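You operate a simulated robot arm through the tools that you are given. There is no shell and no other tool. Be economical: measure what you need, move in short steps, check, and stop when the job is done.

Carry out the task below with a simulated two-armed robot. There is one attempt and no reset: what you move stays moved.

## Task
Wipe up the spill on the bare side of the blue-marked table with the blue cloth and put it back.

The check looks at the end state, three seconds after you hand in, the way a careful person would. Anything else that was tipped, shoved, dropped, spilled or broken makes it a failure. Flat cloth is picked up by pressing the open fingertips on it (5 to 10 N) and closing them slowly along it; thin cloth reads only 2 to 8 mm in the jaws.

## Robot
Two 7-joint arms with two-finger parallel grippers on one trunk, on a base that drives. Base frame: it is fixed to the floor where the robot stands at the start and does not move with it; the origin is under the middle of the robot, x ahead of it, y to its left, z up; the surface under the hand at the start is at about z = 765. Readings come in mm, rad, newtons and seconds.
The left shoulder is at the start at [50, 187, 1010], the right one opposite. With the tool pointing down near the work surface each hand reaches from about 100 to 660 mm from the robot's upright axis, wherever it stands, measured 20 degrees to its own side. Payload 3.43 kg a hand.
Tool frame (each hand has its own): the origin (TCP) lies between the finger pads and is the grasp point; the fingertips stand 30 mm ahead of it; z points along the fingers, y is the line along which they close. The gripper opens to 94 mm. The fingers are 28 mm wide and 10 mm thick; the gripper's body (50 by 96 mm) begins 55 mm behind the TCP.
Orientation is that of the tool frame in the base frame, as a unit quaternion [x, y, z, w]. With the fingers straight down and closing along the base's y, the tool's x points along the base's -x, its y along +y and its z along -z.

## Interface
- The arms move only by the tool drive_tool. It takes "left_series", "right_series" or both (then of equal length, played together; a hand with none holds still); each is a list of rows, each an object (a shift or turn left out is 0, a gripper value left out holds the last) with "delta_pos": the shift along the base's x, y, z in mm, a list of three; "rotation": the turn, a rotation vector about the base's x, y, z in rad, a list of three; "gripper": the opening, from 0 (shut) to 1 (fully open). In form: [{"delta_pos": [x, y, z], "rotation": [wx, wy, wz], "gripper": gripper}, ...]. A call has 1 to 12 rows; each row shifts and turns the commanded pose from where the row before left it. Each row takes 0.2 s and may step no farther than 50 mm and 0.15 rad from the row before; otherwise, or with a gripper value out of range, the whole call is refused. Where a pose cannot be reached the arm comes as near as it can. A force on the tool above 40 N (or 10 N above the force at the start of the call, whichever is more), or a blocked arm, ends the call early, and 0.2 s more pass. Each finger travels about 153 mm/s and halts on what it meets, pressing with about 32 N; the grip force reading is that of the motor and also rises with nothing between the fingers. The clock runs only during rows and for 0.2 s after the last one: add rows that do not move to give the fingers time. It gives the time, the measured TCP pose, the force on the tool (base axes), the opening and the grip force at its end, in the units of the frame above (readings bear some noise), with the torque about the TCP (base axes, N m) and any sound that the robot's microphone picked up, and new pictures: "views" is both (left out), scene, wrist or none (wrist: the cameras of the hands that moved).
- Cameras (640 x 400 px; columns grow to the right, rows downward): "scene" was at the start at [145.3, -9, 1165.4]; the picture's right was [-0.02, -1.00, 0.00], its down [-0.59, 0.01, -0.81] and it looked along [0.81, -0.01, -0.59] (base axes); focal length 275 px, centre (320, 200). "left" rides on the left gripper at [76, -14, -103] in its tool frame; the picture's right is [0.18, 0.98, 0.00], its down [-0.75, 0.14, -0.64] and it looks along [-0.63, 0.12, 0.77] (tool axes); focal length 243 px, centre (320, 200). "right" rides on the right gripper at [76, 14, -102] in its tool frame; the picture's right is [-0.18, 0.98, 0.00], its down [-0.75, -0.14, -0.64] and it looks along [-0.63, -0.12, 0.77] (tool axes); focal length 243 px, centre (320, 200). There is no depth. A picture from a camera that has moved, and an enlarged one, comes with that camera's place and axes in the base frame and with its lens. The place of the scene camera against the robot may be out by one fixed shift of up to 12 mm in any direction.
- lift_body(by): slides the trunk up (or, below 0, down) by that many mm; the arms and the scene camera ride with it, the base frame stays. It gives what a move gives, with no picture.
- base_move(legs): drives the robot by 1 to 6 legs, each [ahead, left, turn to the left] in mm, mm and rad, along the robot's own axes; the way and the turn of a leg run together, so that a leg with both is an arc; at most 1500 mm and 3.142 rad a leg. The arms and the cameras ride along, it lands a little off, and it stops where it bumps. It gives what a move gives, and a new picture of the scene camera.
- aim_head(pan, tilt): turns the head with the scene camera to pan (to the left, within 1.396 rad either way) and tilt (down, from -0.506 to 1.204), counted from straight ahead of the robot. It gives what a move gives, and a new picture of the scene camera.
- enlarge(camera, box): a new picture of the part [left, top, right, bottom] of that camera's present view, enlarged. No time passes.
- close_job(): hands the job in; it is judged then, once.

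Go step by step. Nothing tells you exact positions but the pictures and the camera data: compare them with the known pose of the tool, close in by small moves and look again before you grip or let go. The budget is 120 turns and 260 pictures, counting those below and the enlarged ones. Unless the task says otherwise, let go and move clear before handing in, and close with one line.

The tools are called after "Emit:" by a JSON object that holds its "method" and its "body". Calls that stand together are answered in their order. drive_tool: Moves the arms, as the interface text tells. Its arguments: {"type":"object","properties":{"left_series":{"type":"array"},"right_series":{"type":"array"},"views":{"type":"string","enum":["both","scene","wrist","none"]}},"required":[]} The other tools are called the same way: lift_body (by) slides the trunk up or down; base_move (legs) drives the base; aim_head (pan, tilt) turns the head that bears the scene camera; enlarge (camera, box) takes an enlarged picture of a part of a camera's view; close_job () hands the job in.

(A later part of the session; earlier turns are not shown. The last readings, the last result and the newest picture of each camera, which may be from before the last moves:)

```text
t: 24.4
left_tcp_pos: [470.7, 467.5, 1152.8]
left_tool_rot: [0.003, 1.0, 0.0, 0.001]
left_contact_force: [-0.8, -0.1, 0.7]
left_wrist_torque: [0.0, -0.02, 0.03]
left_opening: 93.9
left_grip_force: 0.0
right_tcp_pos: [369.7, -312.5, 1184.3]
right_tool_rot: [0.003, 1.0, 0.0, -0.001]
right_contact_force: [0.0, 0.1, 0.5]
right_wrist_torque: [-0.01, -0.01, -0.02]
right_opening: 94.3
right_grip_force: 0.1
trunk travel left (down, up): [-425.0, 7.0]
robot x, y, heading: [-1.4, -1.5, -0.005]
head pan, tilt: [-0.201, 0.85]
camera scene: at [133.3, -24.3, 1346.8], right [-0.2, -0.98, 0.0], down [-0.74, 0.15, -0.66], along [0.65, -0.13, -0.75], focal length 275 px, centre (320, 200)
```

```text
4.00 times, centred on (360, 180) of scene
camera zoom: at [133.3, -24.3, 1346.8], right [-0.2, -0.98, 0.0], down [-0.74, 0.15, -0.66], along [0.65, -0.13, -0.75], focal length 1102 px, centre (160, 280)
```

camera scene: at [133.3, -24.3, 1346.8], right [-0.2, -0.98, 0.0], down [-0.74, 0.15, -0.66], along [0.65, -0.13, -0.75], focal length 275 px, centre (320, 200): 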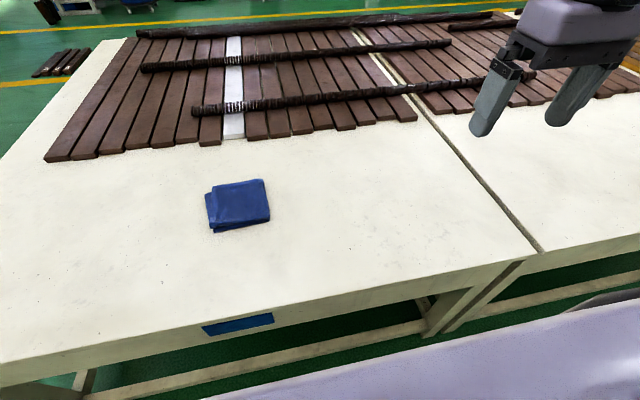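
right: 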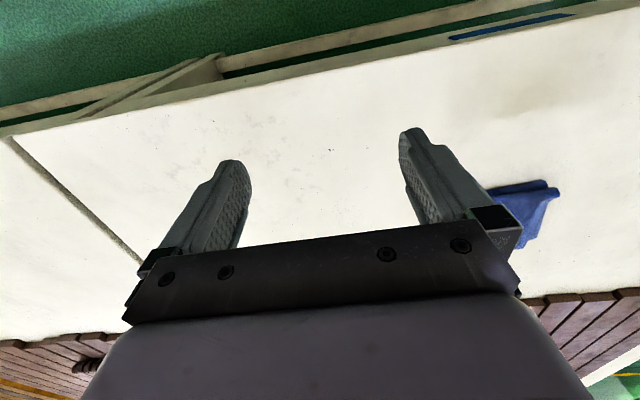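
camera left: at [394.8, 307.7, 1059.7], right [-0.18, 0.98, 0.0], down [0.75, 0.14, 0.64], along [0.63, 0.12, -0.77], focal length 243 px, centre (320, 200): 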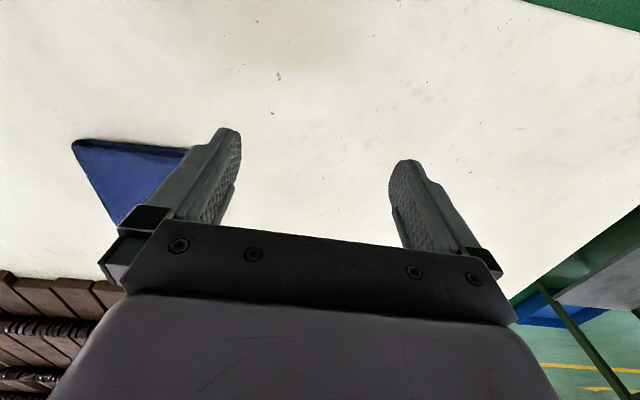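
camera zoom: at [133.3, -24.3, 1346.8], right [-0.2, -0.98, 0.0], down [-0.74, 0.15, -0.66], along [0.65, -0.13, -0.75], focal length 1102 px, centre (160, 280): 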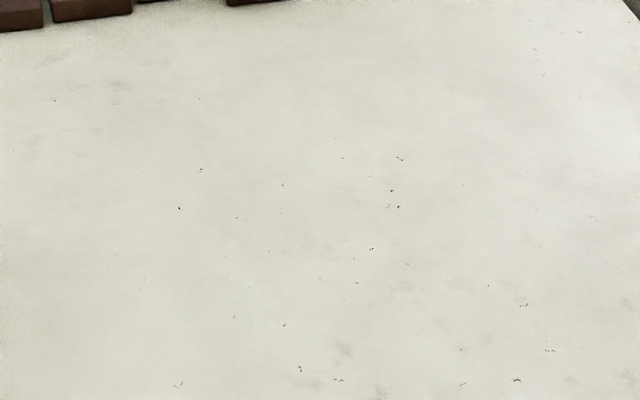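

The 10x zoom confirms a clear puddle of roughly 60–85 mm at about (600, -162). The right hand should reach both cloth and puddle if the base moves ahead and left, so I'll check the clearance to the table.

Emit:
{"method": "aim_head", "body": {"pan": 0.0, "tilt": 1.2}}

Emit:
{"method": "lift_body", "body": {"by": -200}}

Emit:
{"method": "aim_head", "body": {"pan": 0.0, "tilt": 1.19}}

```text
t: 25.3
left_tcp_pos: [470.1, 467.6, 1154.3]
left_tool_rot: [0.002, 1.0, 0.001, 0.002]
left_contact_force: [0.1, 0.5, 0.4]
left_wrist_torque: [-0.02, -0.02, -0.01]
left_opening: 94.1
left_grip_force: 0.0
right_tcp_pos: [369.8, -311.4, 1184.2]
right_tool_rot: [0.002, 1.0, 0.0, -0.001]
right_contact_force: [0.0, 0.4, -0.1]
right_wrist_torque: [-0.04, 0.02, 0.03]
right_opening: 94.0
right_grip_force: 0.0
trunk travel left (down, up): [-425.0, 7.0]
robot x, y, heading: [-4.3, 1.5, -0.007]
head pan, tilt: [0.0, 1.201]
camera scene: at [112.7, -8.8, 1323.1], right [-0.01, -1.0, 0.0], down [-0.93, 0.01, -0.36], along [0.36, 0.0, -0.93], focal length 275 px, centre (320, 200)
```

scene: 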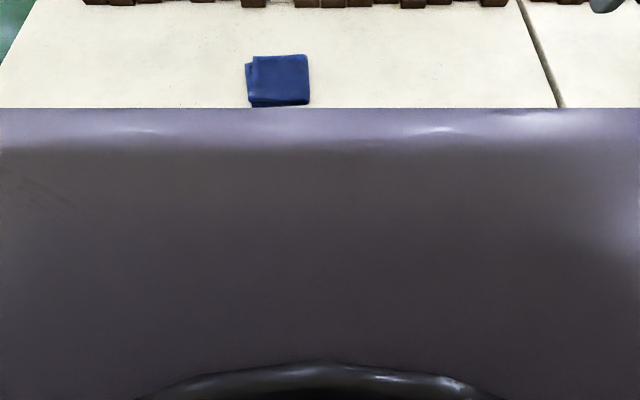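

```text
t: 27.4
left_tcp_pos: [470.4, 469.0, 953.1]
left_tool_rot: [0.002, 1.0, 0.0, 0.0]
left_contact_force: [-0.4, -0.3, 1.3]
left_wrist_torque: [-0.05, -0.02, -0.01]
left_opening: 93.9
left_grip_force: 0.0
right_tcp_pos: [369.5, -311.6, 983.8]
right_tool_rot: [0.002, 1.0, 0.0, -0.001]
right_contact_force: [0.9, -0.3, 0.1]
right_wrist_torque: [-0.04, 0.02, 0.0]
right_opening: 94.1
right_grip_force: 0.0
trunk travel left (down, up): [-225.0, 207.0]
robot x, y, heading: [-6.3, -2.0, -0.006]
head pan, tilt: [0.0, 1.201]
```

```text
t: 28.1
left_tcp_pos: [471.4, 468.0, 953.1]
left_tool_rot: [0.002, 1.0, 0.0, 0.0]
left_contact_force: [0.6, -0.4, 0.4]
left_wrist_torque: [-0.01, 0.01, 0.03]
left_opening: 93.9
left_grip_force: 0.2
right_tcp_pos: [370.3, -311.7, 983.7]
right_tool_rot: [0.003, 1.0, 0.001, -0.001]
right_contact_force: [-0.3, 0.7, -0.3]
right_wrist_torque: [0.0, 0.0, 0.0]
right_opening: 94.1
right_grip_force: 0.0
trunk travel left (down, up): [-225.0, 207.0]
robot x, y, heading: [1.9, 0.7, -0.005]
head pan, tilt: [0.0, 1.19]
camera scene: at [113.3, -8.7, 1123.6], right [-0.01, -1.0, 0.0], down [-0.93, 0.0, -0.37], along [0.37, 0.0, -0.93], focal length 275 px, centre (320, 200)
```

scene: 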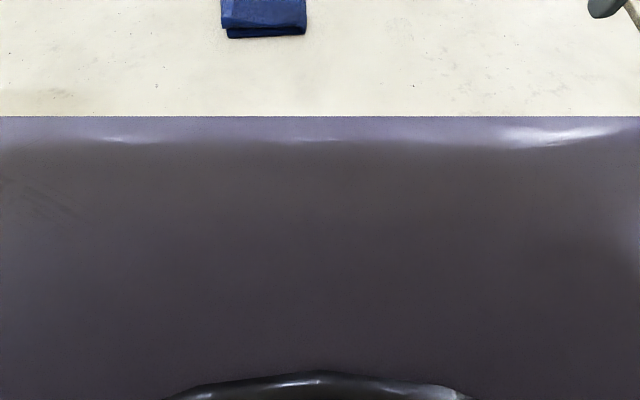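

The chest lip rides with the camera, so the space at the base can't be seen. I'll shift the base only sideways to the left, and keep forward motion as a reserve.

Emit:
{"method": "base_move", "body": {"legs": [[0, 130, 0]]}}

Emit:
{"method": "aim_head", "body": {"pan": -0.1, "tilt": 0.75}}

Emit:
{"method": "enlarge", "body": {"camera": "scene", "box": [390, 125, 470, 175]}}

Emit:
{"method": "enlarge", "body": {"camera": "scene", "box": [260, 100, 420, 200]}}

```text
t: 29.9
left_tcp_pos: [470.6, 598.5, 952.5]
left_tool_rot: [0.002, 1.0, 0.0, 0.001]
left_contact_force: [0.7, 0.1, -0.1]
left_wrist_torque: [-0.02, 0.0, 0.0]
left_opening: 94.1
left_grip_force: 0.0
right_tcp_pos: [370.3, -180.8, 984.0]
right_tool_rot: [0.003, 1.0, 0.0, -0.001]
right_contact_force: [0.0, 0.2, -0.7]
right_wrist_torque: [-0.01, 0.03, -0.02]
right_opening: 94.1
right_grip_force: 0.0
trunk travel left (down, up): [-225.0, 207.0]
robot x, y, heading: [-0.1, 128.1, -0.006]
head pan, tilt: [0.0, 1.19]
camera scene: at [114.0, 122.1, 1123.6], right [0.0, -1.0, 0.0], down [-0.93, 0.0, -0.37], along [0.37, 0.0, -0.93], focal length 275 px, centre (320, 200)
```

scene: 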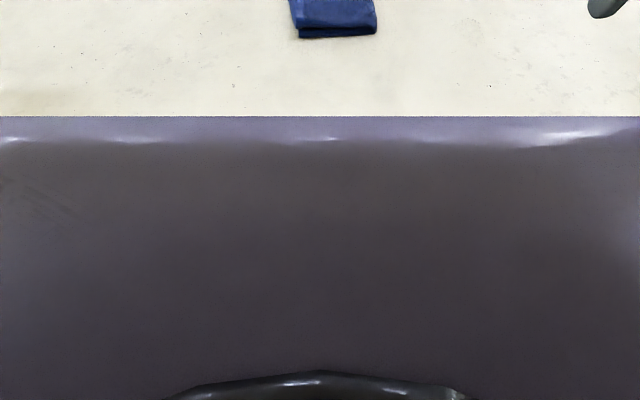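

```text
t: 30.8
left_tcp_pos: [470.2, 599.6, 952.6]
left_tool_rot: [0.001, 1.0, 0.0, 0.001]
left_contact_force: [-0.3, 0.1, -0.5]
left_wrist_torque: [0.0, 0.0, 0.0]
left_opening: 94.0
left_grip_force: 0.1
right_tcp_pos: [371.1, -180.7, 982.6]
right_tool_rot: [0.003, 1.0, 0.0, 0.0]
right_contact_force: [0.3, 0.4, -0.7]
right_wrist_torque: [-0.01, 0.01, -0.02]
right_opening: 94.1
right_grip_force: 0.0
trunk travel left (down, up): [-225.0, 207.0]
robot x, y, heading: [2.7, 128.9, -0.003]
head pan, tilt: [-0.099, 0.75]
camera scene: at [139.7, 113.6, 1154.7], right [-0.1, -0.99, 0.0], down [-0.68, 0.07, -0.73], along [0.73, -0.08, -0.68], focal length 275 px, centre (320, 200)
```

scene: 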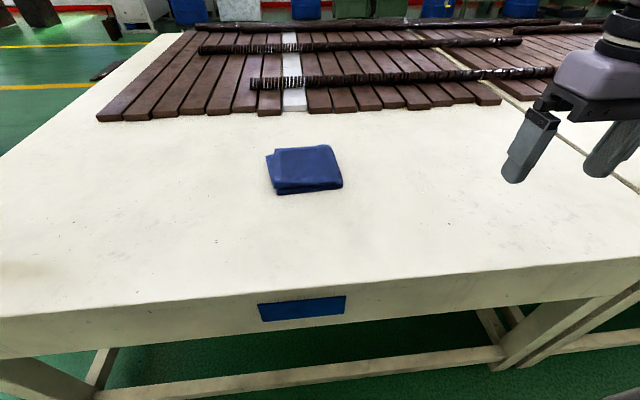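

```text
8.00 times, centred on (430, 150) of scene
camera zoom: at [139.7, 113.6, 1154.7], right [-0.1, -0.99, 0.0], down [-0.68, 0.07, -0.73], along [0.73, -0.08, -0.68], focal length 2203 px, centre (-560, 600)
```

zoom: 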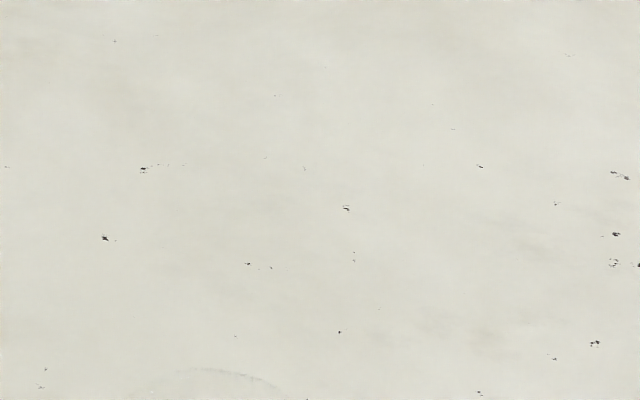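

```text
4.00 times, centred on (340, 150) of scene
camera zoom: at [139.7, 113.6, 1154.7], right [-0.1, -0.99, 0.0], down [-0.68, 0.07, -0.73], along [0.73, -0.08, -0.68], focal length 1102 px, centre (240, 400)
```

zoom: 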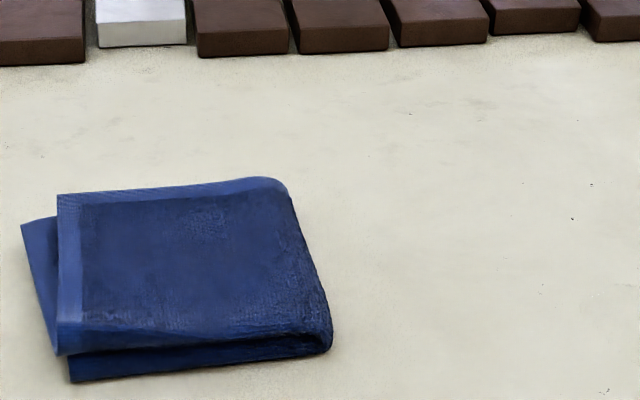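

Now I'll zoom in on the puddle itself from here.

Emit:
{"method": "enlarge", "body": {"camera": "scene", "box": [380, 155, 460, 205]}}

```text
8.00 times, centred on (420, 180) of scene
camera zoom: at [139.7, 113.6, 1154.7], right [-0.1, -0.99, 0.0], down [-0.68, 0.07, -0.73], along [0.73, -0.08, -0.68], focal length 2203 px, centre (-480, 360)
```

zoom: 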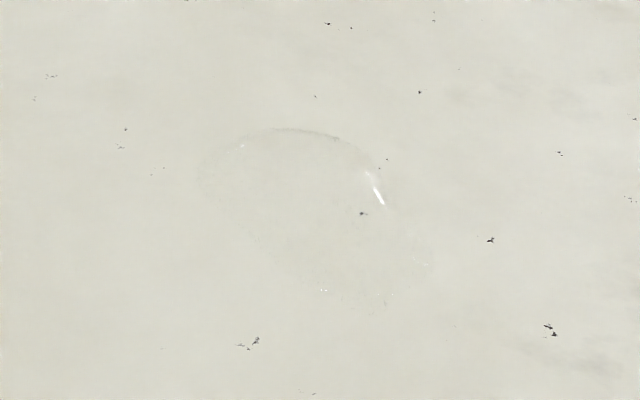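

The puddle is clearly visible now: an ellipse at x 555–637, y -185 to -133. The cloth lies at x 580–720, y 18–158. I'll bring the right hand above the cloth's near half with a narrower opening.

Emit:
{"method": "drive_tool", "body": {"right_series": [{"delta_pos": [31, 33, -12], "gripper": 0.7}, {"delta_pos": [31, 33, -12]}, {"delta_pos": [31, 33, -12]}, {"delta_pos": [31, 33, -12]}, {"delta_pos": [31, 33, -12]}, {"delta_pos": [31, 33, -12]}, {"delta_pos": [31, 33, -12]}, {"delta_pos": [31, 34, -16]}, {}]}}

```text
t: 32.8
left_tcp_pos: [470.6, 599.9, 953.6]
left_tool_rot: [0.002, 1.0, 0.0, 0.002]
left_contact_force: [0.5, 0.8, -0.2]
left_wrist_torque: [-0.04, 0.02, 0.01]
left_opening: 93.5
left_grip_force: 0.0
right_tcp_pos: [597.8, 71.9, 884.4]
right_tool_rot: [0.001, 1.0, 0.0, 0.0]
right_contact_force: [0.2, 0.1, -0.7]
right_wrist_torque: [-0.02, 0.02, 0.02]
right_opening: 65.8
right_grip_force: 0.1
right hand out of reach, approached as far as the arm can: row 8
trunk travel left (down, up): [-225.0, 207.0]
robot x, y, heading: [-3.7, 128.4, 0.001]
head pan, tilt: [-0.099, 0.75]
camera scene: at [139.7, 114.1, 1154.8], right [-0.1, -0.99, 0.0], down [-0.68, 0.07, -0.73], along [0.73, -0.08, -0.68], focal length 275 px, centre (320, 200)
camera right: at [521.2, 87.3, 987.5], right [0.19, 0.98, 0.0], down [0.75, -0.14, 0.64], along [0.63, -0.12, -0.77], focal length 243 px, centre (320, 200)
```

scene: 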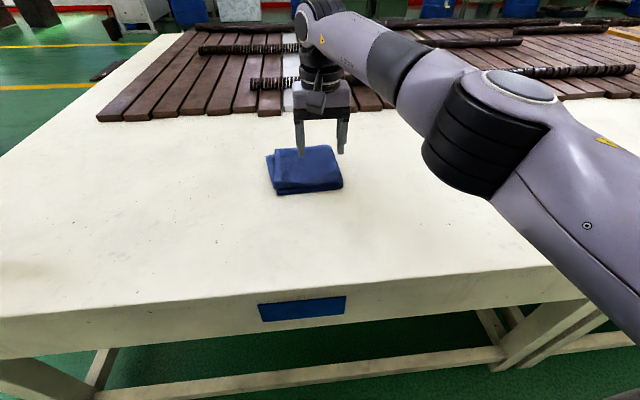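
right: 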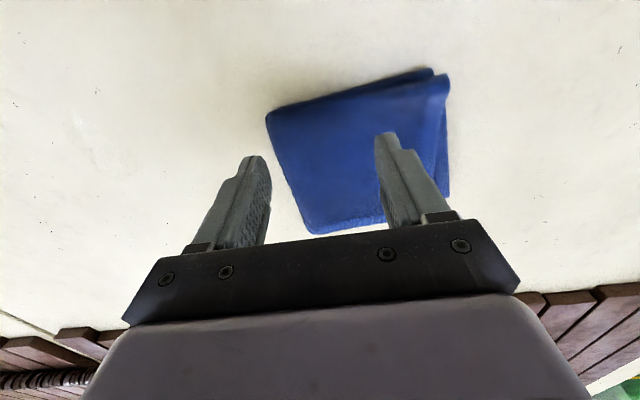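

The arm is at its limit at (598, 72). The floor is visibly clear to about x 365 and the crossbar lies near 415, so I'll drive a modest 45 mm ahead.

Emit:
{"method": "base_move", "body": {"legs": [[45, 0, 0]]}}

Emit:
{"method": "drive_tool", "body": {"right_series": [{"delta_pos": [-15, 0, -10]}, {"delta_pos": [0, 10, -10]}, {"delta_pos": [0, 0, -10]}, {}]}}

```text
t: 33.6
left_tcp_pos: [516.3, 597.2, 952.9]
left_tool_rot: [0.002, 1.0, 0.0, 0.0]
left_contact_force: [0.1, -1.0, -0.6]
left_wrist_torque: [-0.01, 0.03, 0.05]
left_opening: 93.8
left_grip_force: 0.0
right_tcp_pos: [642.5, 73.2, 883.8]
right_tool_rot: [0.002, 1.0, 0.0, -0.001]
right_contact_force: [0.5, 0.6, 0.6]
right_wrist_torque: [0.0, 0.0, 0.0]
right_opening: 65.7
right_grip_force: 0.0
trunk travel left (down, up): [-225.0, 207.0]
robot x, y, heading: [46.8, 129.1, -0.003]
head pan, tilt: [-0.099, 0.75]
camera scene: at [185.3, 113.4, 1154.7], right [-0.1, -0.99, 0.0], down [-0.68, 0.07, -0.73], along [0.73, -0.08, -0.68], focal length 275 px, centre (320, 200)
```

scene: 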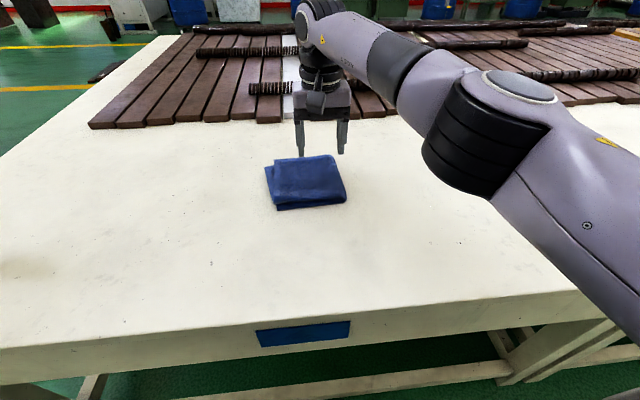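

```text
t: 34.6
left_tcp_pos: [515.0, 598.6, 953.3]
left_tool_rot: [0.001, 1.0, 0.0, 0.0]
left_contact_force: [-0.1, 0.1, -0.2]
left_wrist_torque: [0.04, -0.01, -0.02]
left_opening: 93.9
left_grip_force: 0.0
right_tcp_pos: [627.4, 80.5, 854.6]
right_tool_rot: [0.002, 1.0, -0.001, -0.001]
right_contact_force: [0.0, 0.8, 0.0]
right_wrist_torque: [0.03, 0.04, 0.01]
right_opening: 65.6
right_grip_force: 0.1
trunk travel left (down, up): [-225.0, 207.0]
robot x, y, heading: [43.6, 132.3, -0.005]
head pan, tilt: [-0.099, 0.75]
camera scene: at [185.0, 113.3, 1154.8], right [-0.1, -0.99, 0.0], down [-0.68, 0.07, -0.73], along [0.73, -0.08, -0.68], focal length 275 px, centre (320, 200)
camera right: at [552.1, 96.5, 957.2], right [0.19, 0.98, 0.0], down [0.75, -0.14, 0.64], along [0.63, -0.12, -0.77], focal length 243 px, centre (320, 200)
```

scene: 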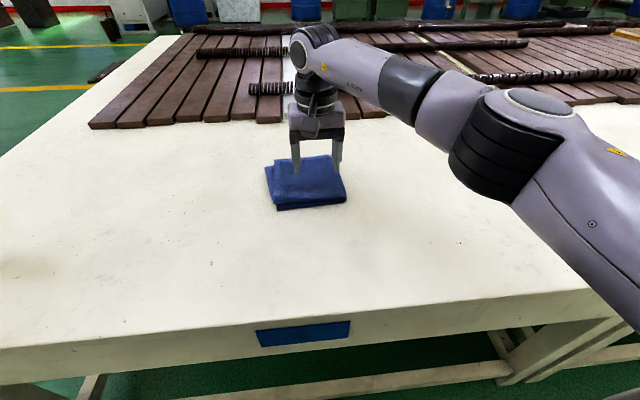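
right: 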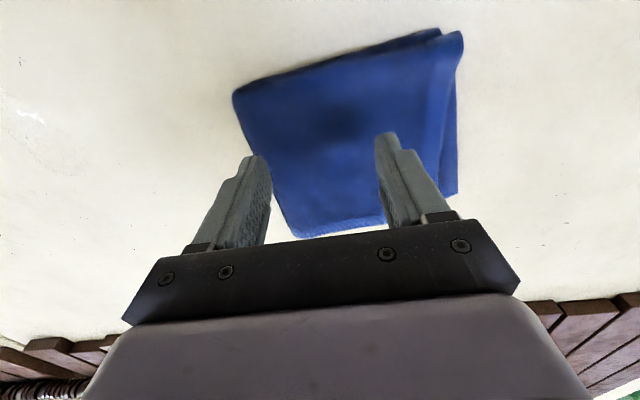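

The fingers will land at y 47–113, x ≈ 630, on the cloth. I'll descend in small steps until a light contact appears.

Emit:
{"method": "drive_tool", "body": {"right_series": [{"delta_pos": [6, 3, -8]}, {"delta_pos": [0, 0, -8]}, {"delta_pos": [0, 0, -6]}, {"delta_pos": [0, 0, -4]}, {}]}}

```text
t: 35.9
left_tcp_pos: [516.3, 598.3, 952.8]
left_tool_rot: [0.002, 1.0, 0.0, 0.001]
left_contact_force: [-0.1, 0.2, 0.4]
left_wrist_torque: [0.01, -0.01, 0.0]
left_opening: 93.9
left_grip_force: 0.1
right_tcp_pos: [633.4, 82.7, 828.6]
right_tool_rot: [0.003, 1.0, 0.0, -0.001]
right_contact_force: [-0.2, 0.0, -0.2]
right_wrist_torque: [-0.02, 0.0, -0.02]
right_opening: 65.8
right_grip_force: 0.0
trunk travel left (down, up): [-225.0, 207.0]
robot x, y, heading: [46.0, 129.0, -0.001]
head pan, tilt: [-0.099, 0.75]
camera scene: at [185.0, 113.4, 1154.8], right [-0.1, -0.99, 0.0], down [-0.68, 0.07, -0.73], along [0.73, -0.08, -0.68], focal length 275 px, centre (320, 200)
camera right: at [557.7, 98.6, 931.3], right [0.19, 0.98, 0.0], down [0.75, -0.14, 0.64], along [0.63, -0.12, -0.77], focal length 243 px, centre (320, 200)
```

scene: 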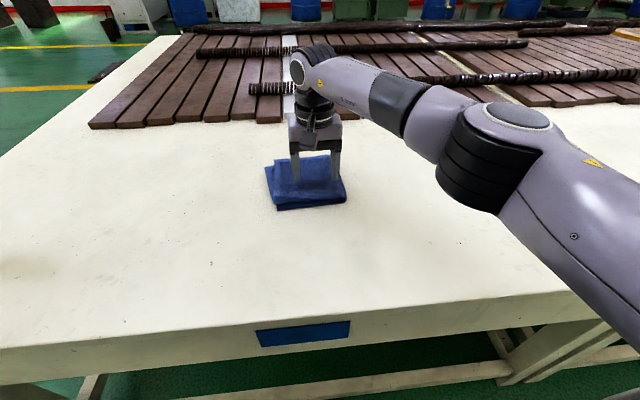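
right: 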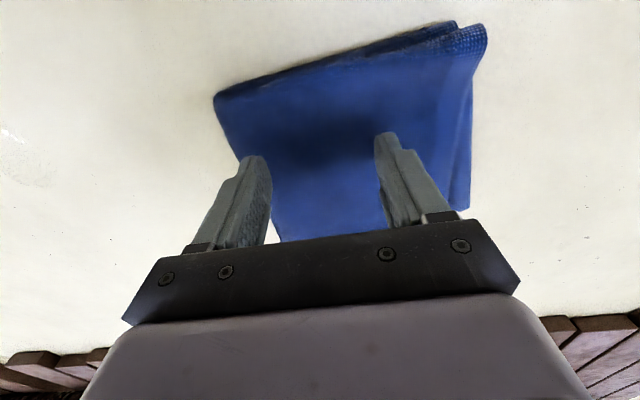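

No contact yet with the tips at z ≈ 799. I'll go on in 3 mm steps.

Emit:
{"method": "drive_tool", "body": {"right_series": [{"delta_pos": [0, 0, -3]}, {"delta_pos": [0, 0, -3]}, {}], "views": "none"}}

Emit:
{"method": "drive_tool", "body": {"right_series": [{"delta_pos": [0, 0, -3]}, {"delta_pos": [0, 0, -3]}, {}], "views": "wrist"}}

```text
t: 36.6
left_tcp_pos: [516.7, 600.1, 953.0]
left_tool_rot: [0.002, 1.0, 0.001, 0.001]
left_contact_force: [0.2, -0.1, -0.2]
left_wrist_torque: [-0.01, 0.01, 0.0]
left_opening: 93.8
left_grip_force: 0.2
right_tcp_pos: [633.6, 83.0, 822.1]
right_tool_rot: [0.003, 1.0, 0.0, -0.002]
right_contact_force: [-1.1, -0.5, 0.4]
right_wrist_torque: [-0.01, -0.01, -0.02]
right_opening: 65.9
right_grip_force: 0.1
trunk travel left (down, up): [-225.0, 207.0]
robot x, y, heading: [45.1, 128.3, -0.007]
head pan, tilt: [-0.099, 0.75]
```

```text
t: 37.5
left_tcp_pos: [515.9, 598.8, 954.2]
left_tool_rot: [0.002, 1.0, 0.0, 0.0]
left_contact_force: [0.6, 0.3, 0.7]
left_wrist_torque: [-0.01, -0.02, 0.0]
left_opening: 94.0
left_grip_force: 0.1
right_tcp_pos: [633.7, 83.1, 816.2]
right_tool_rot: [0.003, 1.0, 0.0, 0.0]
right_contact_force: [0.4, -0.8, -0.6]
right_wrist_torque: [0.02, -0.03, -0.01]
right_opening: 65.9
right_grip_force: 0.0
trunk travel left (down, up): [-225.0, 207.0]
robot x, y, heading: [44.2, 130.9, -0.006]
head pan, tilt: [-0.099, 0.75]
camera right: at [557.9, 99.6, 919.8], right [0.19, 0.98, 0.0], down [0.75, -0.14, 0.64], along [0.63, -0.12, -0.77], focal length 243 px, centre (320, 200)
```

right: 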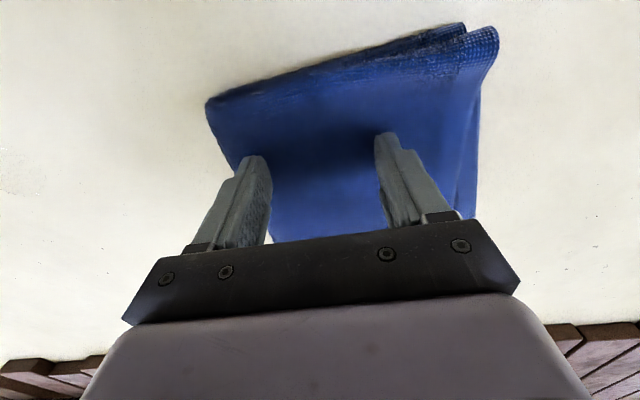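

Tips at z ≈ 786, still free. I'll continue down.

Emit:
{"method": "drive_tool", "body": {"right_series": [{"delta_pos": [0, 3, -3]}, {"delta_pos": [0, 0, -2]}, {}], "views": "none"}}

Emit:
{"method": "drive_tool", "body": {"right_series": [{"delta_pos": [0, 0, -2]}, {"delta_pos": [0, 0, -2]}, {}], "views": "none"}}

```text
t: 38.2
left_tcp_pos: [516.6, 599.6, 953.3]
left_tool_rot: [0.002, 1.0, 0.0, 0.001]
left_contact_force: [-0.3, 0.6, 0.9]
left_wrist_torque: [0.02, 0.0, 0.03]
left_opening: 94.1
left_grip_force: 0.0
right_tcp_pos: [633.5, 87.3, 812.0]
right_tool_rot: [0.002, 1.0, 0.0, 0.001]
right_contact_force: [0.5, -0.3, 1.4]
right_wrist_torque: [-0.01, -0.07, 0.0]
right_opening: 65.7
right_grip_force: 0.1
trunk travel left (down, up): [-225.0, 207.0]
robot x, y, heading: [43.6, 132.7, -0.007]
head pan, tilt: [-0.099, 0.75]
```

```text
t: 39.0
left_tcp_pos: [515.7, 599.8, 953.3]
left_tool_rot: [0.001, 1.0, 0.0, 0.0]
left_contact_force: [0.7, 0.5, -0.8]
left_wrist_torque: [-0.03, 0.02, 0.0]
left_opening: 93.9
left_grip_force: 0.0
right_tcp_pos: [632.8, 88.1, 807.9]
right_tool_rot: [0.002, 1.0, -0.001, 0.0]
right_contact_force: [1.4, -0.5, 6.7]
right_wrist_torque: [-0.04, -0.06, -0.01]
right_opening: 65.2
right_grip_force: 0.0
trunk travel left (down, up): [-225.0, 207.0]
robot x, y, heading: [47.1, 128.1, -0.007]
head pan, tilt: [-0.099, 0.75]
```

The press is 6.7 N, in the advised range. I'll close slowly along the cloth.

Emit:
{"method": "drive_tool", "body": {"right_series": [{"gripper": 0.64}, {"gripper": 0.58}, {"gripper": 0.52}, {"gripper": 0.46}, {"gripper": 0.4}, {"gripper": 0.34}, {"gripper": 0.28}, {"gripper": 0.22}, {"gripper": 0.16}, {"gripper": 0.1}, {"gripper": 0.05}, {"gripper": 0.0}], "views": "none"}}

Emit:
{"method": "drive_tool", "body": {"right_series": [{}, {}, {}], "views": "both"}}

```text
t: 41.6
left_tcp_pos: [516.5, 598.1, 952.3]
left_tool_rot: [0.002, 1.0, 0.0, 0.001]
left_contact_force: [-0.1, 0.3, 0.2]
left_wrist_torque: [-0.01, -0.01, 0.03]
left_opening: 93.8
left_grip_force: 0.1
right_tcp_pos: [633.5, 87.9, 808.3]
right_tool_rot: [0.003, 1.0, 0.001, 0.0]
right_contact_force: [0.6, -0.6, 6.6]
right_wrist_torque: [-0.01, -0.02, 0.0]
right_opening: 14.5
right_grip_force: 32.0
trunk travel left (down, up): [-225.0, 207.0]
robot x, y, heading: [43.1, 127.5, -0.005]
head pan, tilt: [-0.099, 0.75]
```

```text
t: 42.5
left_tcp_pos: [516.7, 598.1, 953.7]
left_tool_rot: [0.002, 1.0, 0.001, 0.001]
left_contact_force: [-0.7, 0.1, -0.4]
left_wrist_torque: [0.01, -0.01, 0.02]
left_opening: 94.1
left_grip_force: 0.1
right_tcp_pos: [633.2, 89.0, 809.2]
right_tool_rot: [0.003, 1.0, 0.001, 0.0]
right_contact_force: [-0.6, -0.7, 7.3]
right_wrist_torque: [-0.02, 0.02, -0.01]
right_opening: 14.5
right_grip_force: 31.8
trunk travel left (down, up): [-225.0, 207.0]
robot x, y, heading: [49.1, 131.8, -0.0]
head pan, tilt: [-0.099, 0.75]
camera scene: at [184.5, 113.4, 1154.9], right [-0.1, -0.99, 0.0], down [-0.68, 0.07, -0.73], along [0.73, -0.08, -0.68], focal length 275 px, centre (320, 200)
camera right: at [557.0, 102.9, 911.2], right [0.19, 0.98, 0.0], down [0.75, -0.14, 0.64], along [0.63, -0.12, -0.77], focal length 243 px, centre (320, 200)
```

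scene: 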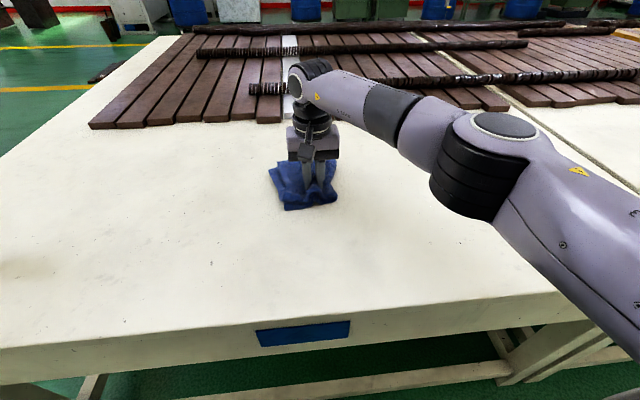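
right: 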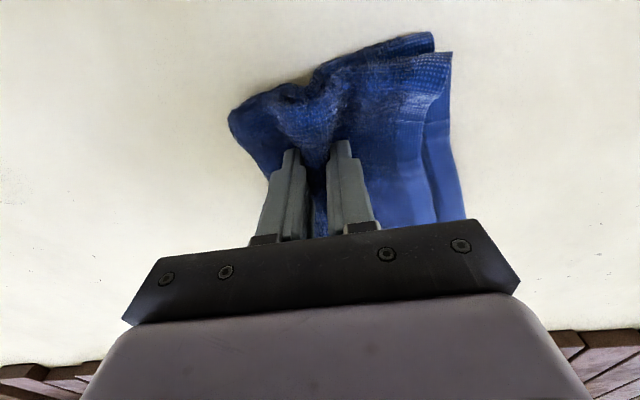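

The grip is firm with 14.5 mm of cloth, several layers. I'll lift it a little and check that it holds together.

Emit:
{"method": "drive_tool", "body": {"right_series": [{"delta_pos": [0, 0, 8]}, {"delta_pos": [0, 0, 10]}, {"delta_pos": [-5, 0, 10]}, {"delta_pos": [-5, 0, 10]}, {}]}}

```text
t: 43.6
left_tcp_pos: [515.4, 598.8, 954.2]
left_tool_rot: [0.001, 1.0, 0.0, 0.0]
left_contact_force: [-0.8, -0.2, -0.1]
left_wrist_torque: [0.01, -0.01, 0.01]
left_opening: 94.2
left_grip_force: 0.1
right_tcp_pos: [623.9, 88.1, 846.8]
right_tool_rot: [0.003, 1.0, 0.0, -0.001]
right_contact_force: [-0.3, -0.1, 0.7]
right_wrist_torque: [0.02, 0.03, 0.06]
right_opening: 14.3
right_grip_force: 31.8
trunk travel left (down, up): [-225.0, 207.0]
robot x, y, heading: [45.0, 131.0, -0.003]
head pan, tilt: [-0.099, 0.75]
camera scene: at [185.0, 113.3, 1154.8], right [-0.1, -0.99, 0.0], down [-0.68, 0.07, -0.73], along [0.73, -0.08, -0.68], focal length 275 px, centre (320, 200)
camera right: at [547.5, 102.8, 949.4], right [0.19, 0.98, 0.0], down [0.75, -0.14, 0.64], along [0.63, -0.12, -0.77], focal length 243 px, centre (320, 200)
```

scene: 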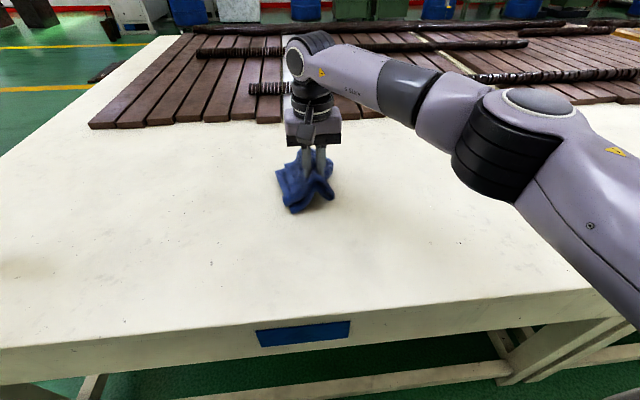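
right: 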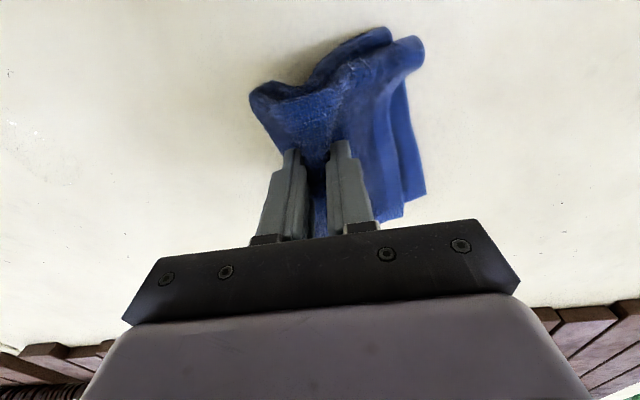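

The cloth holds together, folded. I'll carry it over above the puddle.

Emit:
{"method": "drive_tool", "body": {"right_series": [{"delta_pos": [-4, -20, 10]}, {"delta_pos": [-5, -38, 5]}, {"delta_pos": [-5, -38, 0]}, {"delta_pos": [-5, -38, 0]}, {"delta_pos": [-5, -38, 0]}, {"delta_pos": [-5, -38, 0]}, {"delta_pos": [0, -20, 0]}, {}]}}

Emit:
{"method": "enlarge", "body": {"camera": "right", "box": [160, 0, 480, 200]}}

```text
t: 45.5
left_tcp_pos: [516.3, 599.1, 953.1]
left_tool_rot: [0.001, 1.0, 0.0, 0.001]
left_contact_force: [-0.2, -0.2, 0.6]
left_wrist_torque: [0.01, -0.02, 0.04]
left_opening: 94.1
left_grip_force: 0.2
right_tcp_pos: [595.2, -143.4, 862.9]
right_tool_rot: [0.003, 1.0, 0.0, 0.0]
right_contact_force: [0.0, 0.7, -1.0]
right_wrist_torque: [0.06, -0.01, 0.01]
right_opening: 14.4
right_grip_force: 32.0
trunk travel left (down, up): [-225.0, 207.0]
robot x, y, heading: [47.1, 125.4, -0.01]
head pan, tilt: [-0.099, 0.75]
camera scene: at [185.1, 113.4, 1154.8], right [-0.1, -0.99, 0.0], down [-0.68, 0.07, -0.73], along [0.73, -0.08, -0.68], focal length 275 px, centre (320, 200)
camera right: at [518.0, -128.2, 965.1], right [0.19, 0.98, 0.0], down [0.75, -0.14, 0.64], along [0.63, -0.12, -0.77], focal length 243 px, centre (320, 200)
```

scene: 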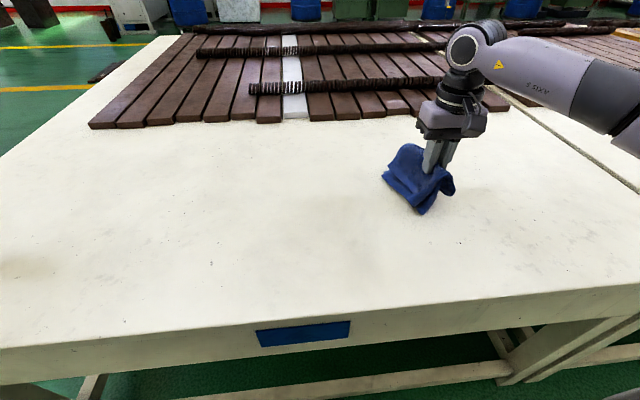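
right: 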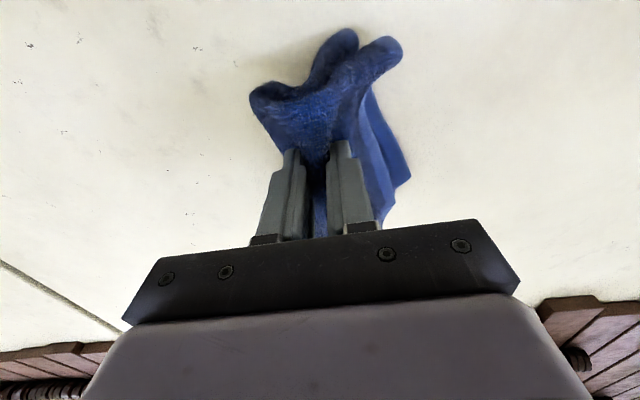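

```text
2.00 times, centred on (320, 100) of right
camera zoom: at [518.0, -128.2, 965.1], right [0.19, 0.98, 0.0], down [0.75, -0.14, 0.64], along [0.63, -0.12, -0.77], focal length 485 px, centre (320, 400)
```

zoom: 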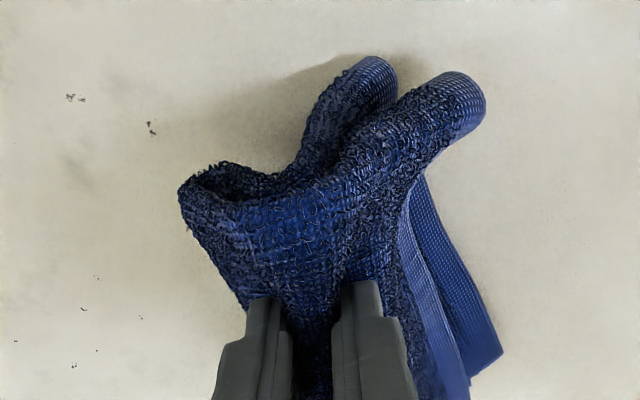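

The cloth hangs over the puddle. I'll lower it until it presses lightly.

Emit:
{"method": "drive_tool", "body": {"right_series": [{"delta_pos": [0, -15, -10]}, {"delta_pos": [0, 0, -10]}, {"delta_pos": [0, 0, -10]}, {"delta_pos": [0, 0, -10]}, {"delta_pos": [0, 0, -6]}, {"delta_pos": [0, 0, -4]}, {}], "views": "none"}}

Emit:
{"method": "drive_tool", "body": {"right_series": [{"delta_pos": [0, 0, -3]}, {"delta_pos": [0, 0, -2]}, {}], "views": "both"}}

```text
t: 47.0
left_tcp_pos: [515.9, 598.9, 954.6]
left_tool_rot: [0.002, 1.0, -0.001, 0.001]
left_contact_force: [0.5, 0.4, -0.7]
left_wrist_torque: [0.01, 0.04, -0.02]
left_opening: 94.0
left_grip_force: 0.0
right_tcp_pos: [595.2, -156.8, 810.6]
right_tool_rot: [0.003, 1.0, 0.001, 0.0]
right_contact_force: [1.0, 0.3, 3.8]
right_wrist_torque: [0.02, 0.0, 0.03]
right_opening: 14.4
right_grip_force: 32.3
trunk travel left (down, up): [-225.0, 207.0]
robot x, y, heading: [50.2, 129.9, -0.002]
head pan, tilt: [-0.099, 0.75]
```

```text
t: 47.9
left_tcp_pos: [515.6, 599.7, 953.4]
left_tool_rot: [0.002, 1.0, 0.0, 0.001]
left_contact_force: [-0.4, -0.3, 0.9]
left_wrist_torque: [-0.03, 0.02, -0.02]
left_opening: 93.7
left_grip_force: 0.1
right_tcp_pos: [595.1, -156.7, 807.4]
right_tool_rot: [0.003, 1.0, 0.0, 0.002]
right_contact_force: [0.1, 0.7, 14.5]
right_wrist_torque: [0.0, 0.0, -0.03]
right_opening: 14.3
right_grip_force: 32.6
trunk travel left (down, up): [-225.0, 207.0]
robot x, y, heading: [42.8, 129.6, -0.011]
head pan, tilt: [-0.099, 0.75]
camera scene: at [183.8, 114.0, 1155.1], right [-0.1, -0.99, 0.0], down [-0.68, 0.07, -0.73], along [0.73, -0.08, -0.68], focal length 275 px, centre (320, 200)
camera right: at [518.1, -142.1, 910.2], right [0.19, 0.98, 0.0], down [0.75, -0.14, 0.64], along [0.63, -0.12, -0.77], focal length 243 px, centre (320, 200)
```

scene: 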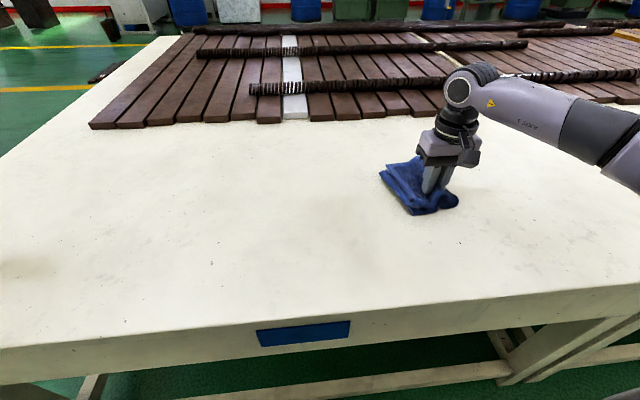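
right: 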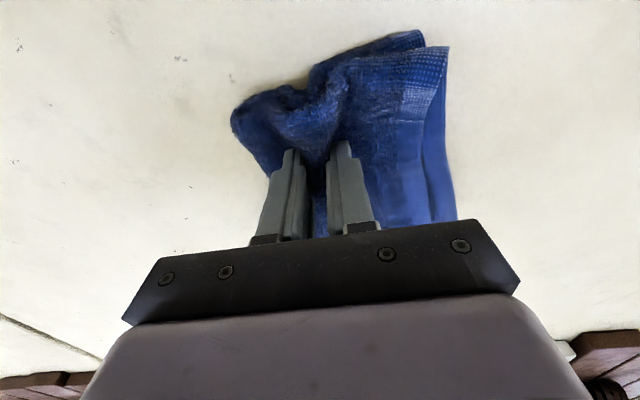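

Pressing with 14.5 N. Now wiping strokes across the whole puddle area.

Emit:
{"method": "drive_tool", "body": {"right_series": [{"delta_pos": [20, 0, 0]}, {"delta_pos": [20, 0, 0]}, {"delta_pos": [0, -20, 0]}, {"delta_pos": [-20, 0, 0]}, {"delta_pos": [-20, 0, 0]}, {"delta_pos": [-20, 0, 0]}, {"delta_pos": [-20, 0, 0]}, {"delta_pos": [0, 20, 0]}, {"delta_pos": [20, 0, 0]}, {"delta_pos": [20, 0, 0]}, {"delta_pos": [20, 0, 0]}, {"delta_pos": [20, 0, 0]}], "views": "none"}}

Emit:
{"method": "drive_tool", "body": {"right_series": [{"delta_pos": [0, 20, 0]}, {"delta_pos": [-20, 0, 0]}, {"delta_pos": [-20, 0, 0]}, {"delta_pos": [-20, 0, 0]}, {"delta_pos": [-20, 0, 0]}, {"delta_pos": [0, -20, 0]}, {"delta_pos": [20, 0, 0]}, {"delta_pos": [20, 0, 0]}, {"delta_pos": [20, 0, 0]}, {"delta_pos": [20, 0, 0]}, {"delta_pos": [-20, 0, 0]}, {"delta_pos": [-20, 0, 0]}], "views": "both"}}

```text
t: 50.5
left_tcp_pos: [513.8, 599.4, 954.5]
left_tool_rot: [0.002, 1.0, 0.0, 0.001]
left_contact_force: [0.7, -0.6, 0.5]
left_wrist_torque: [0.03, -0.02, 0.01]
left_opening: 94.2
left_grip_force: 0.0
right_tcp_pos: [632.7, -156.5, 806.6]
right_tool_rot: [0.002, 1.0, -0.002, 0.001]
right_contact_force: [-6.1, 0.7, 17.2]
right_wrist_torque: [0.05, 0.17, -0.02]
right_opening: 14.3
right_grip_force: 31.9
trunk travel left (down, up): [-225.0, 207.0]
robot x, y, heading: [44.1, 132.8, -0.004]
head pan, tilt: [-0.099, 0.75]
```

```text
t: 53.0
left_tcp_pos: [515.7, 598.9, 952.8]
left_tool_rot: [0.001, 1.0, 0.001, 0.001]
left_contact_force: [0.0, -0.2, -0.3]
left_wrist_torque: [0.02, 0.0, -0.01]
left_opening: 94.0
left_grip_force: 0.2
right_tcp_pos: [595.0, -158.5, 807.1]
right_tool_rot: [0.003, 1.0, 0.0, 0.002]
right_contact_force: [4.9, 0.4, 15.9]
right_wrist_torque: [-0.02, -0.17, 0.02]
right_opening: 14.6
right_grip_force: 32.4
trunk travel left (down, up): [-225.0, 207.0]
robot x, y, heading: [44.3, 129.7, -0.004]
head pan, tilt: [-0.099, 0.75]
camera scene: at [184.2, 113.9, 1154.9], right [-0.1, -0.99, 0.0], down [-0.68, 0.07, -0.73], along [0.73, -0.08, -0.68], focal length 275 px, centre (320, 200)
camera right: at [519.0, -143.1, 909.8], right [0.19, 0.98, 0.0], down [0.75, -0.14, 0.64], along [0.63, -0.12, -0.77], focal length 243 px, centre (320, 200)
```

scene: 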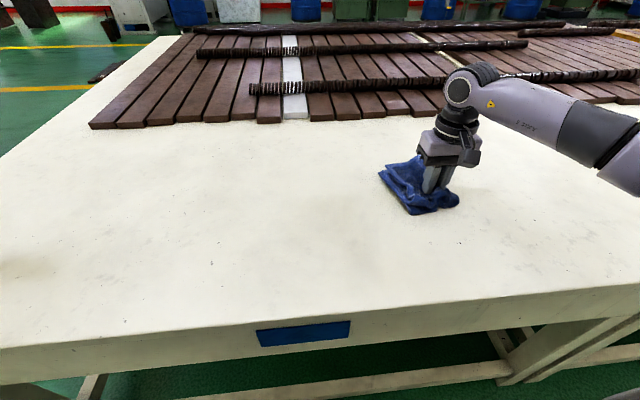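
right: 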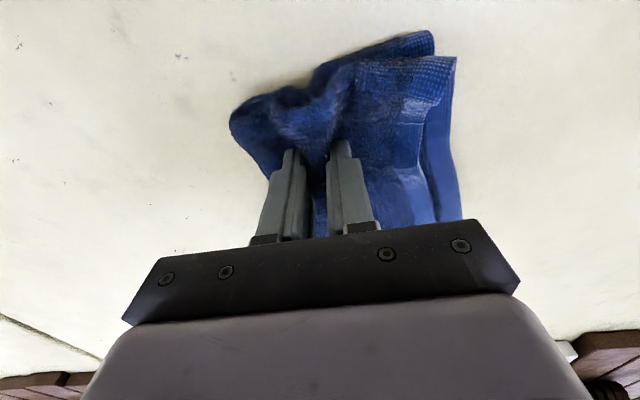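

Strokes are done. I'll lift and move the cloth back toward its place, then inspect the wiped area.

Emit:
{"method": "drive_tool", "body": {"right_series": [{"delta_pos": [0, 0, 12]}, {"delta_pos": [0, 0, 20]}, {"delta_pos": [0, 0, 25]}, {"delta_pos": [5, 40, 0]}, {"delta_pos": [5, 40, 0]}, {"delta_pos": [5, 40, 0]}, {"delta_pos": [5, 40, 0]}, {"delta_pos": [5, 40, 0]}, {"delta_pos": [5, 40, 0]}, {}], "views": "scene"}}

Emit:
{"method": "enlarge", "body": {"camera": "scene", "box": [370, 155, 470, 217]}}

Emit:
{"method": "enlarge", "body": {"camera": "scene", "box": [380, 175, 460, 225]}}

```text
t: 55.2
left_tcp_pos: [516.4, 599.2, 952.9]
left_tool_rot: [0.003, 1.0, 0.0, 0.001]
left_contact_force: [0.4, 0.1, -0.5]
left_wrist_torque: [-0.02, 0.0, 0.0]
left_opening: 94.1
left_grip_force: 0.1
right_tcp_pos: [626.3, 80.1, 860.7]
right_tool_rot: [0.003, 1.0, 0.001, 0.0]
right_contact_force: [0.4, -0.1, -0.6]
right_wrist_torque: [0.0, 0.01, 0.0]
right_opening: 13.7
right_grip_force: 31.8
trunk travel left (down, up): [-225.0, 207.0]
robot x, y, heading: [43.6, 128.6, -0.01]
head pan, tilt: [-0.099, 0.75]
camera scene: at [185.0, 113.3, 1154.8], right [-0.1, -0.99, 0.0], down [-0.68, 0.07, -0.73], along [0.73, -0.08, -0.68], focal length 275 px, centre (320, 200)
```

scene: 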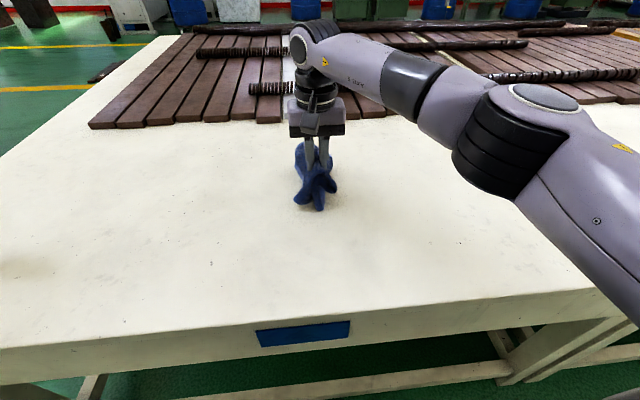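

```text
6.40 times, centred on (420, 186) of scene
camera zoom: at [185.0, 113.3, 1154.8], right [-0.1, -0.99, 0.0], down [-0.68, 0.07, -0.73], along [0.73, -0.08, -0.68], focal length 1762 px, centre (-320, 290)
```

zoom: 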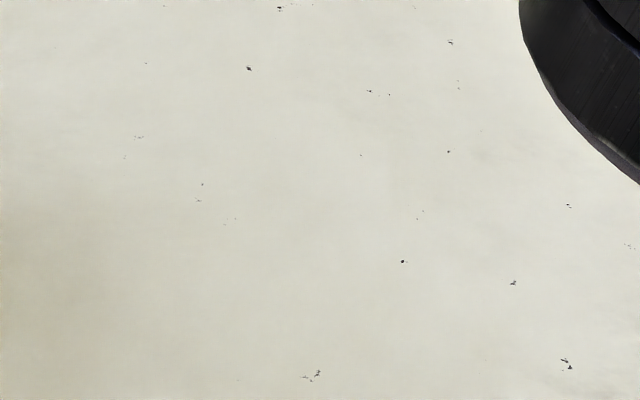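

```text
8.00 times, centred on (420, 200) of scene
camera zoom: at [185.0, 113.3, 1154.8], right [-0.1, -0.99, 0.0], down [-0.68, 0.07, -0.73], along [0.73, -0.08, -0.68], focal length 2203 px, centre (-480, 200)
```

zoom: 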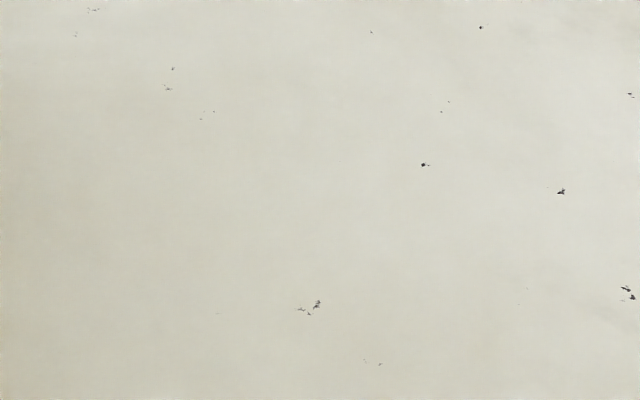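

The ring and glints are gone and only the paint specks remain. I'll now put the cloth back at its original grasp point (634, 88), lowering gently.

Emit:
{"method": "drive_tool", "body": {"right_series": [{"delta_pos": [7, 8, -10]}, {"delta_pos": [0, 0, -12]}, {"delta_pos": [0, 0, -12]}, {"delta_pos": [0, 0, -10]}, {"delta_pos": [0, 0, -5]}, {"delta_pos": [0, 0, -3]}, {}], "views": "both"}}

```text
t: 56.9
left_tcp_pos: [514.0, 598.4, 955.2]
left_tool_rot: [0.003, 1.0, 0.0, 0.003]
left_contact_force: [-0.2, -0.5, 0.1]
left_wrist_torque: [0.01, 0.0, 0.01]
left_opening: 94.1
left_grip_force: 0.1
right_tcp_pos: [630.9, 87.8, 816.4]
right_tool_rot: [0.003, 1.0, 0.0, 0.004]
right_contact_force: [-1.4, -5.3, 30.5]
right_wrist_torque: [-0.17, -0.05, 0.04]
right_opening: 14.4
right_grip_force: 32.4
trunk travel left (down, up): [-225.0, 207.0]
robot x, y, heading: [47.9, 128.6, -0.001]
head pan, tilt: [-0.099, 0.75]
camera scene: at [182.3, 113.2, 1155.5], right [-0.1, -0.99, 0.0], down [-0.68, 0.07, -0.73], along [0.73, -0.08, -0.68], focal length 275 px, centre (320, 200)
camera right: at [554.6, 104.6, 917.8], right [0.19, 0.98, 0.0], down [0.75, -0.15, 0.65], along [0.64, -0.12, -0.76], focal length 243 px, centre (320, 200)
```

scene: 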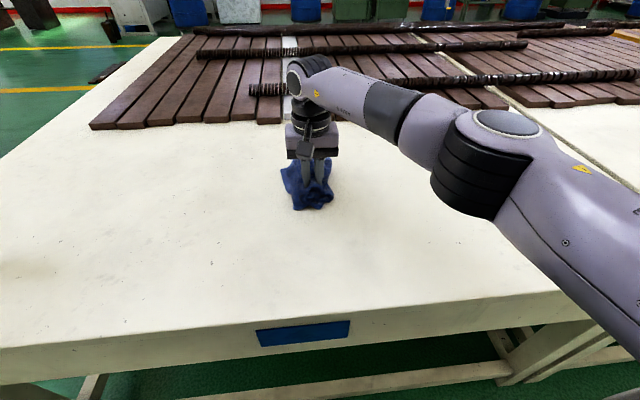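
right: 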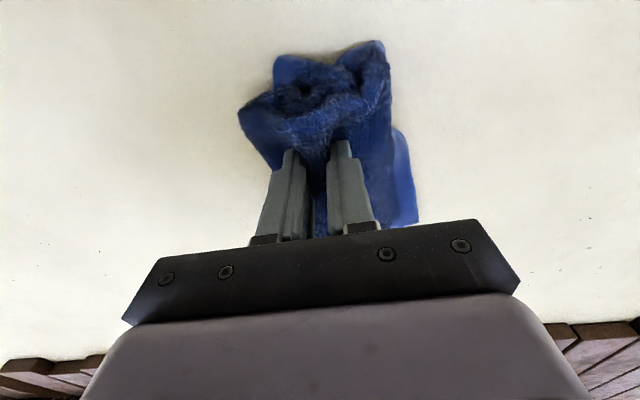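

The cloth bunched under the fingers while lowering. I'll lift it again, let it settle, and lower more slowly.

Emit:
{"method": "drive_tool", "body": {"right_series": [{"delta_pos": [0, 0, 5]}, {"delta_pos": [0, 0, 15]}, {"delta_pos": [0, 0, 20]}, {"delta_pos": [0, 0, 20]}, {}, {}, {}, {}], "views": "both"}}

Emit:
{"method": "enlarge", "body": {"camera": "scene", "box": [240, 120, 400, 220]}}

```text
t: 58.6
left_tcp_pos: [515.8, 599.2, 954.1]
left_tool_rot: [0.002, 1.0, 0.0, 0.001]
left_contact_force: [0.8, -0.5, 0.3]
left_wrist_torque: [-0.01, -0.01, 0.03]
left_opening: 94.2
left_grip_force: 0.1
right_tcp_pos: [632.5, 90.5, 870.7]
right_tool_rot: [0.003, 1.0, 0.0, -0.001]
right_contact_force: [-0.7, -0.8, -0.6]
right_wrist_torque: [0.0, 0.02, -0.01]
right_opening: 14.3
right_grip_force: 32.7
trunk travel left (down, up): [-225.0, 207.0]
robot x, y, heading: [43.8, 130.9, -0.002]
head pan, tilt: [-0.099, 0.75]
camera scene: at [185.1, 113.3, 1154.8], right [-0.1, -0.99, 0.0], down [-0.68, 0.07, -0.73], along [0.73, -0.08, -0.68], focal length 275 px, centre (320, 200)
camera right: at [556.0, 106.4, 973.5], right [0.19, 0.98, 0.0], down [0.75, -0.14, 0.64], along [0.63, -0.12, -0.77], focal length 243 px, centre (320, 200)
```

scene: 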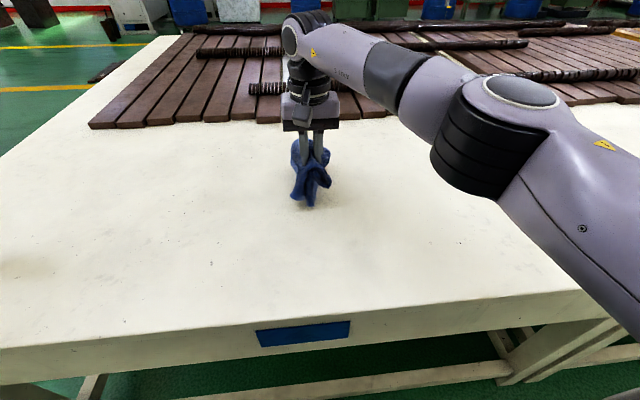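
right: 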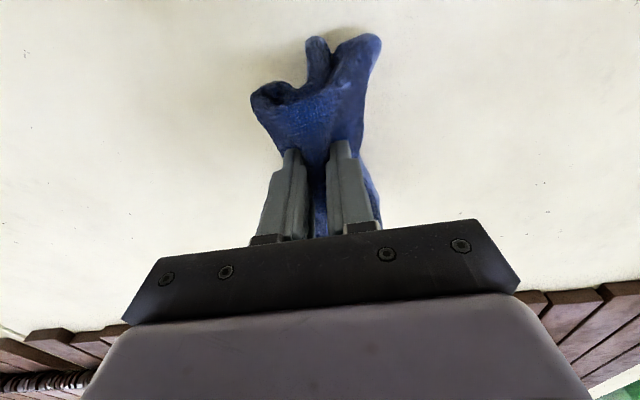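

```text
4.00 times, centred on (320, 170) of scene
camera zoom: at [185.1, 113.3, 1154.8], right [-0.1, -0.99, 0.0], down [-0.68, 0.07, -0.73], along [0.73, -0.08, -0.68], focal length 1102 px, centre (320, 320)
```

zoom: 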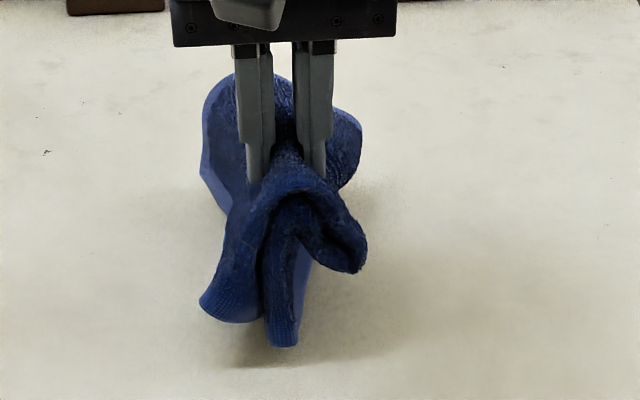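

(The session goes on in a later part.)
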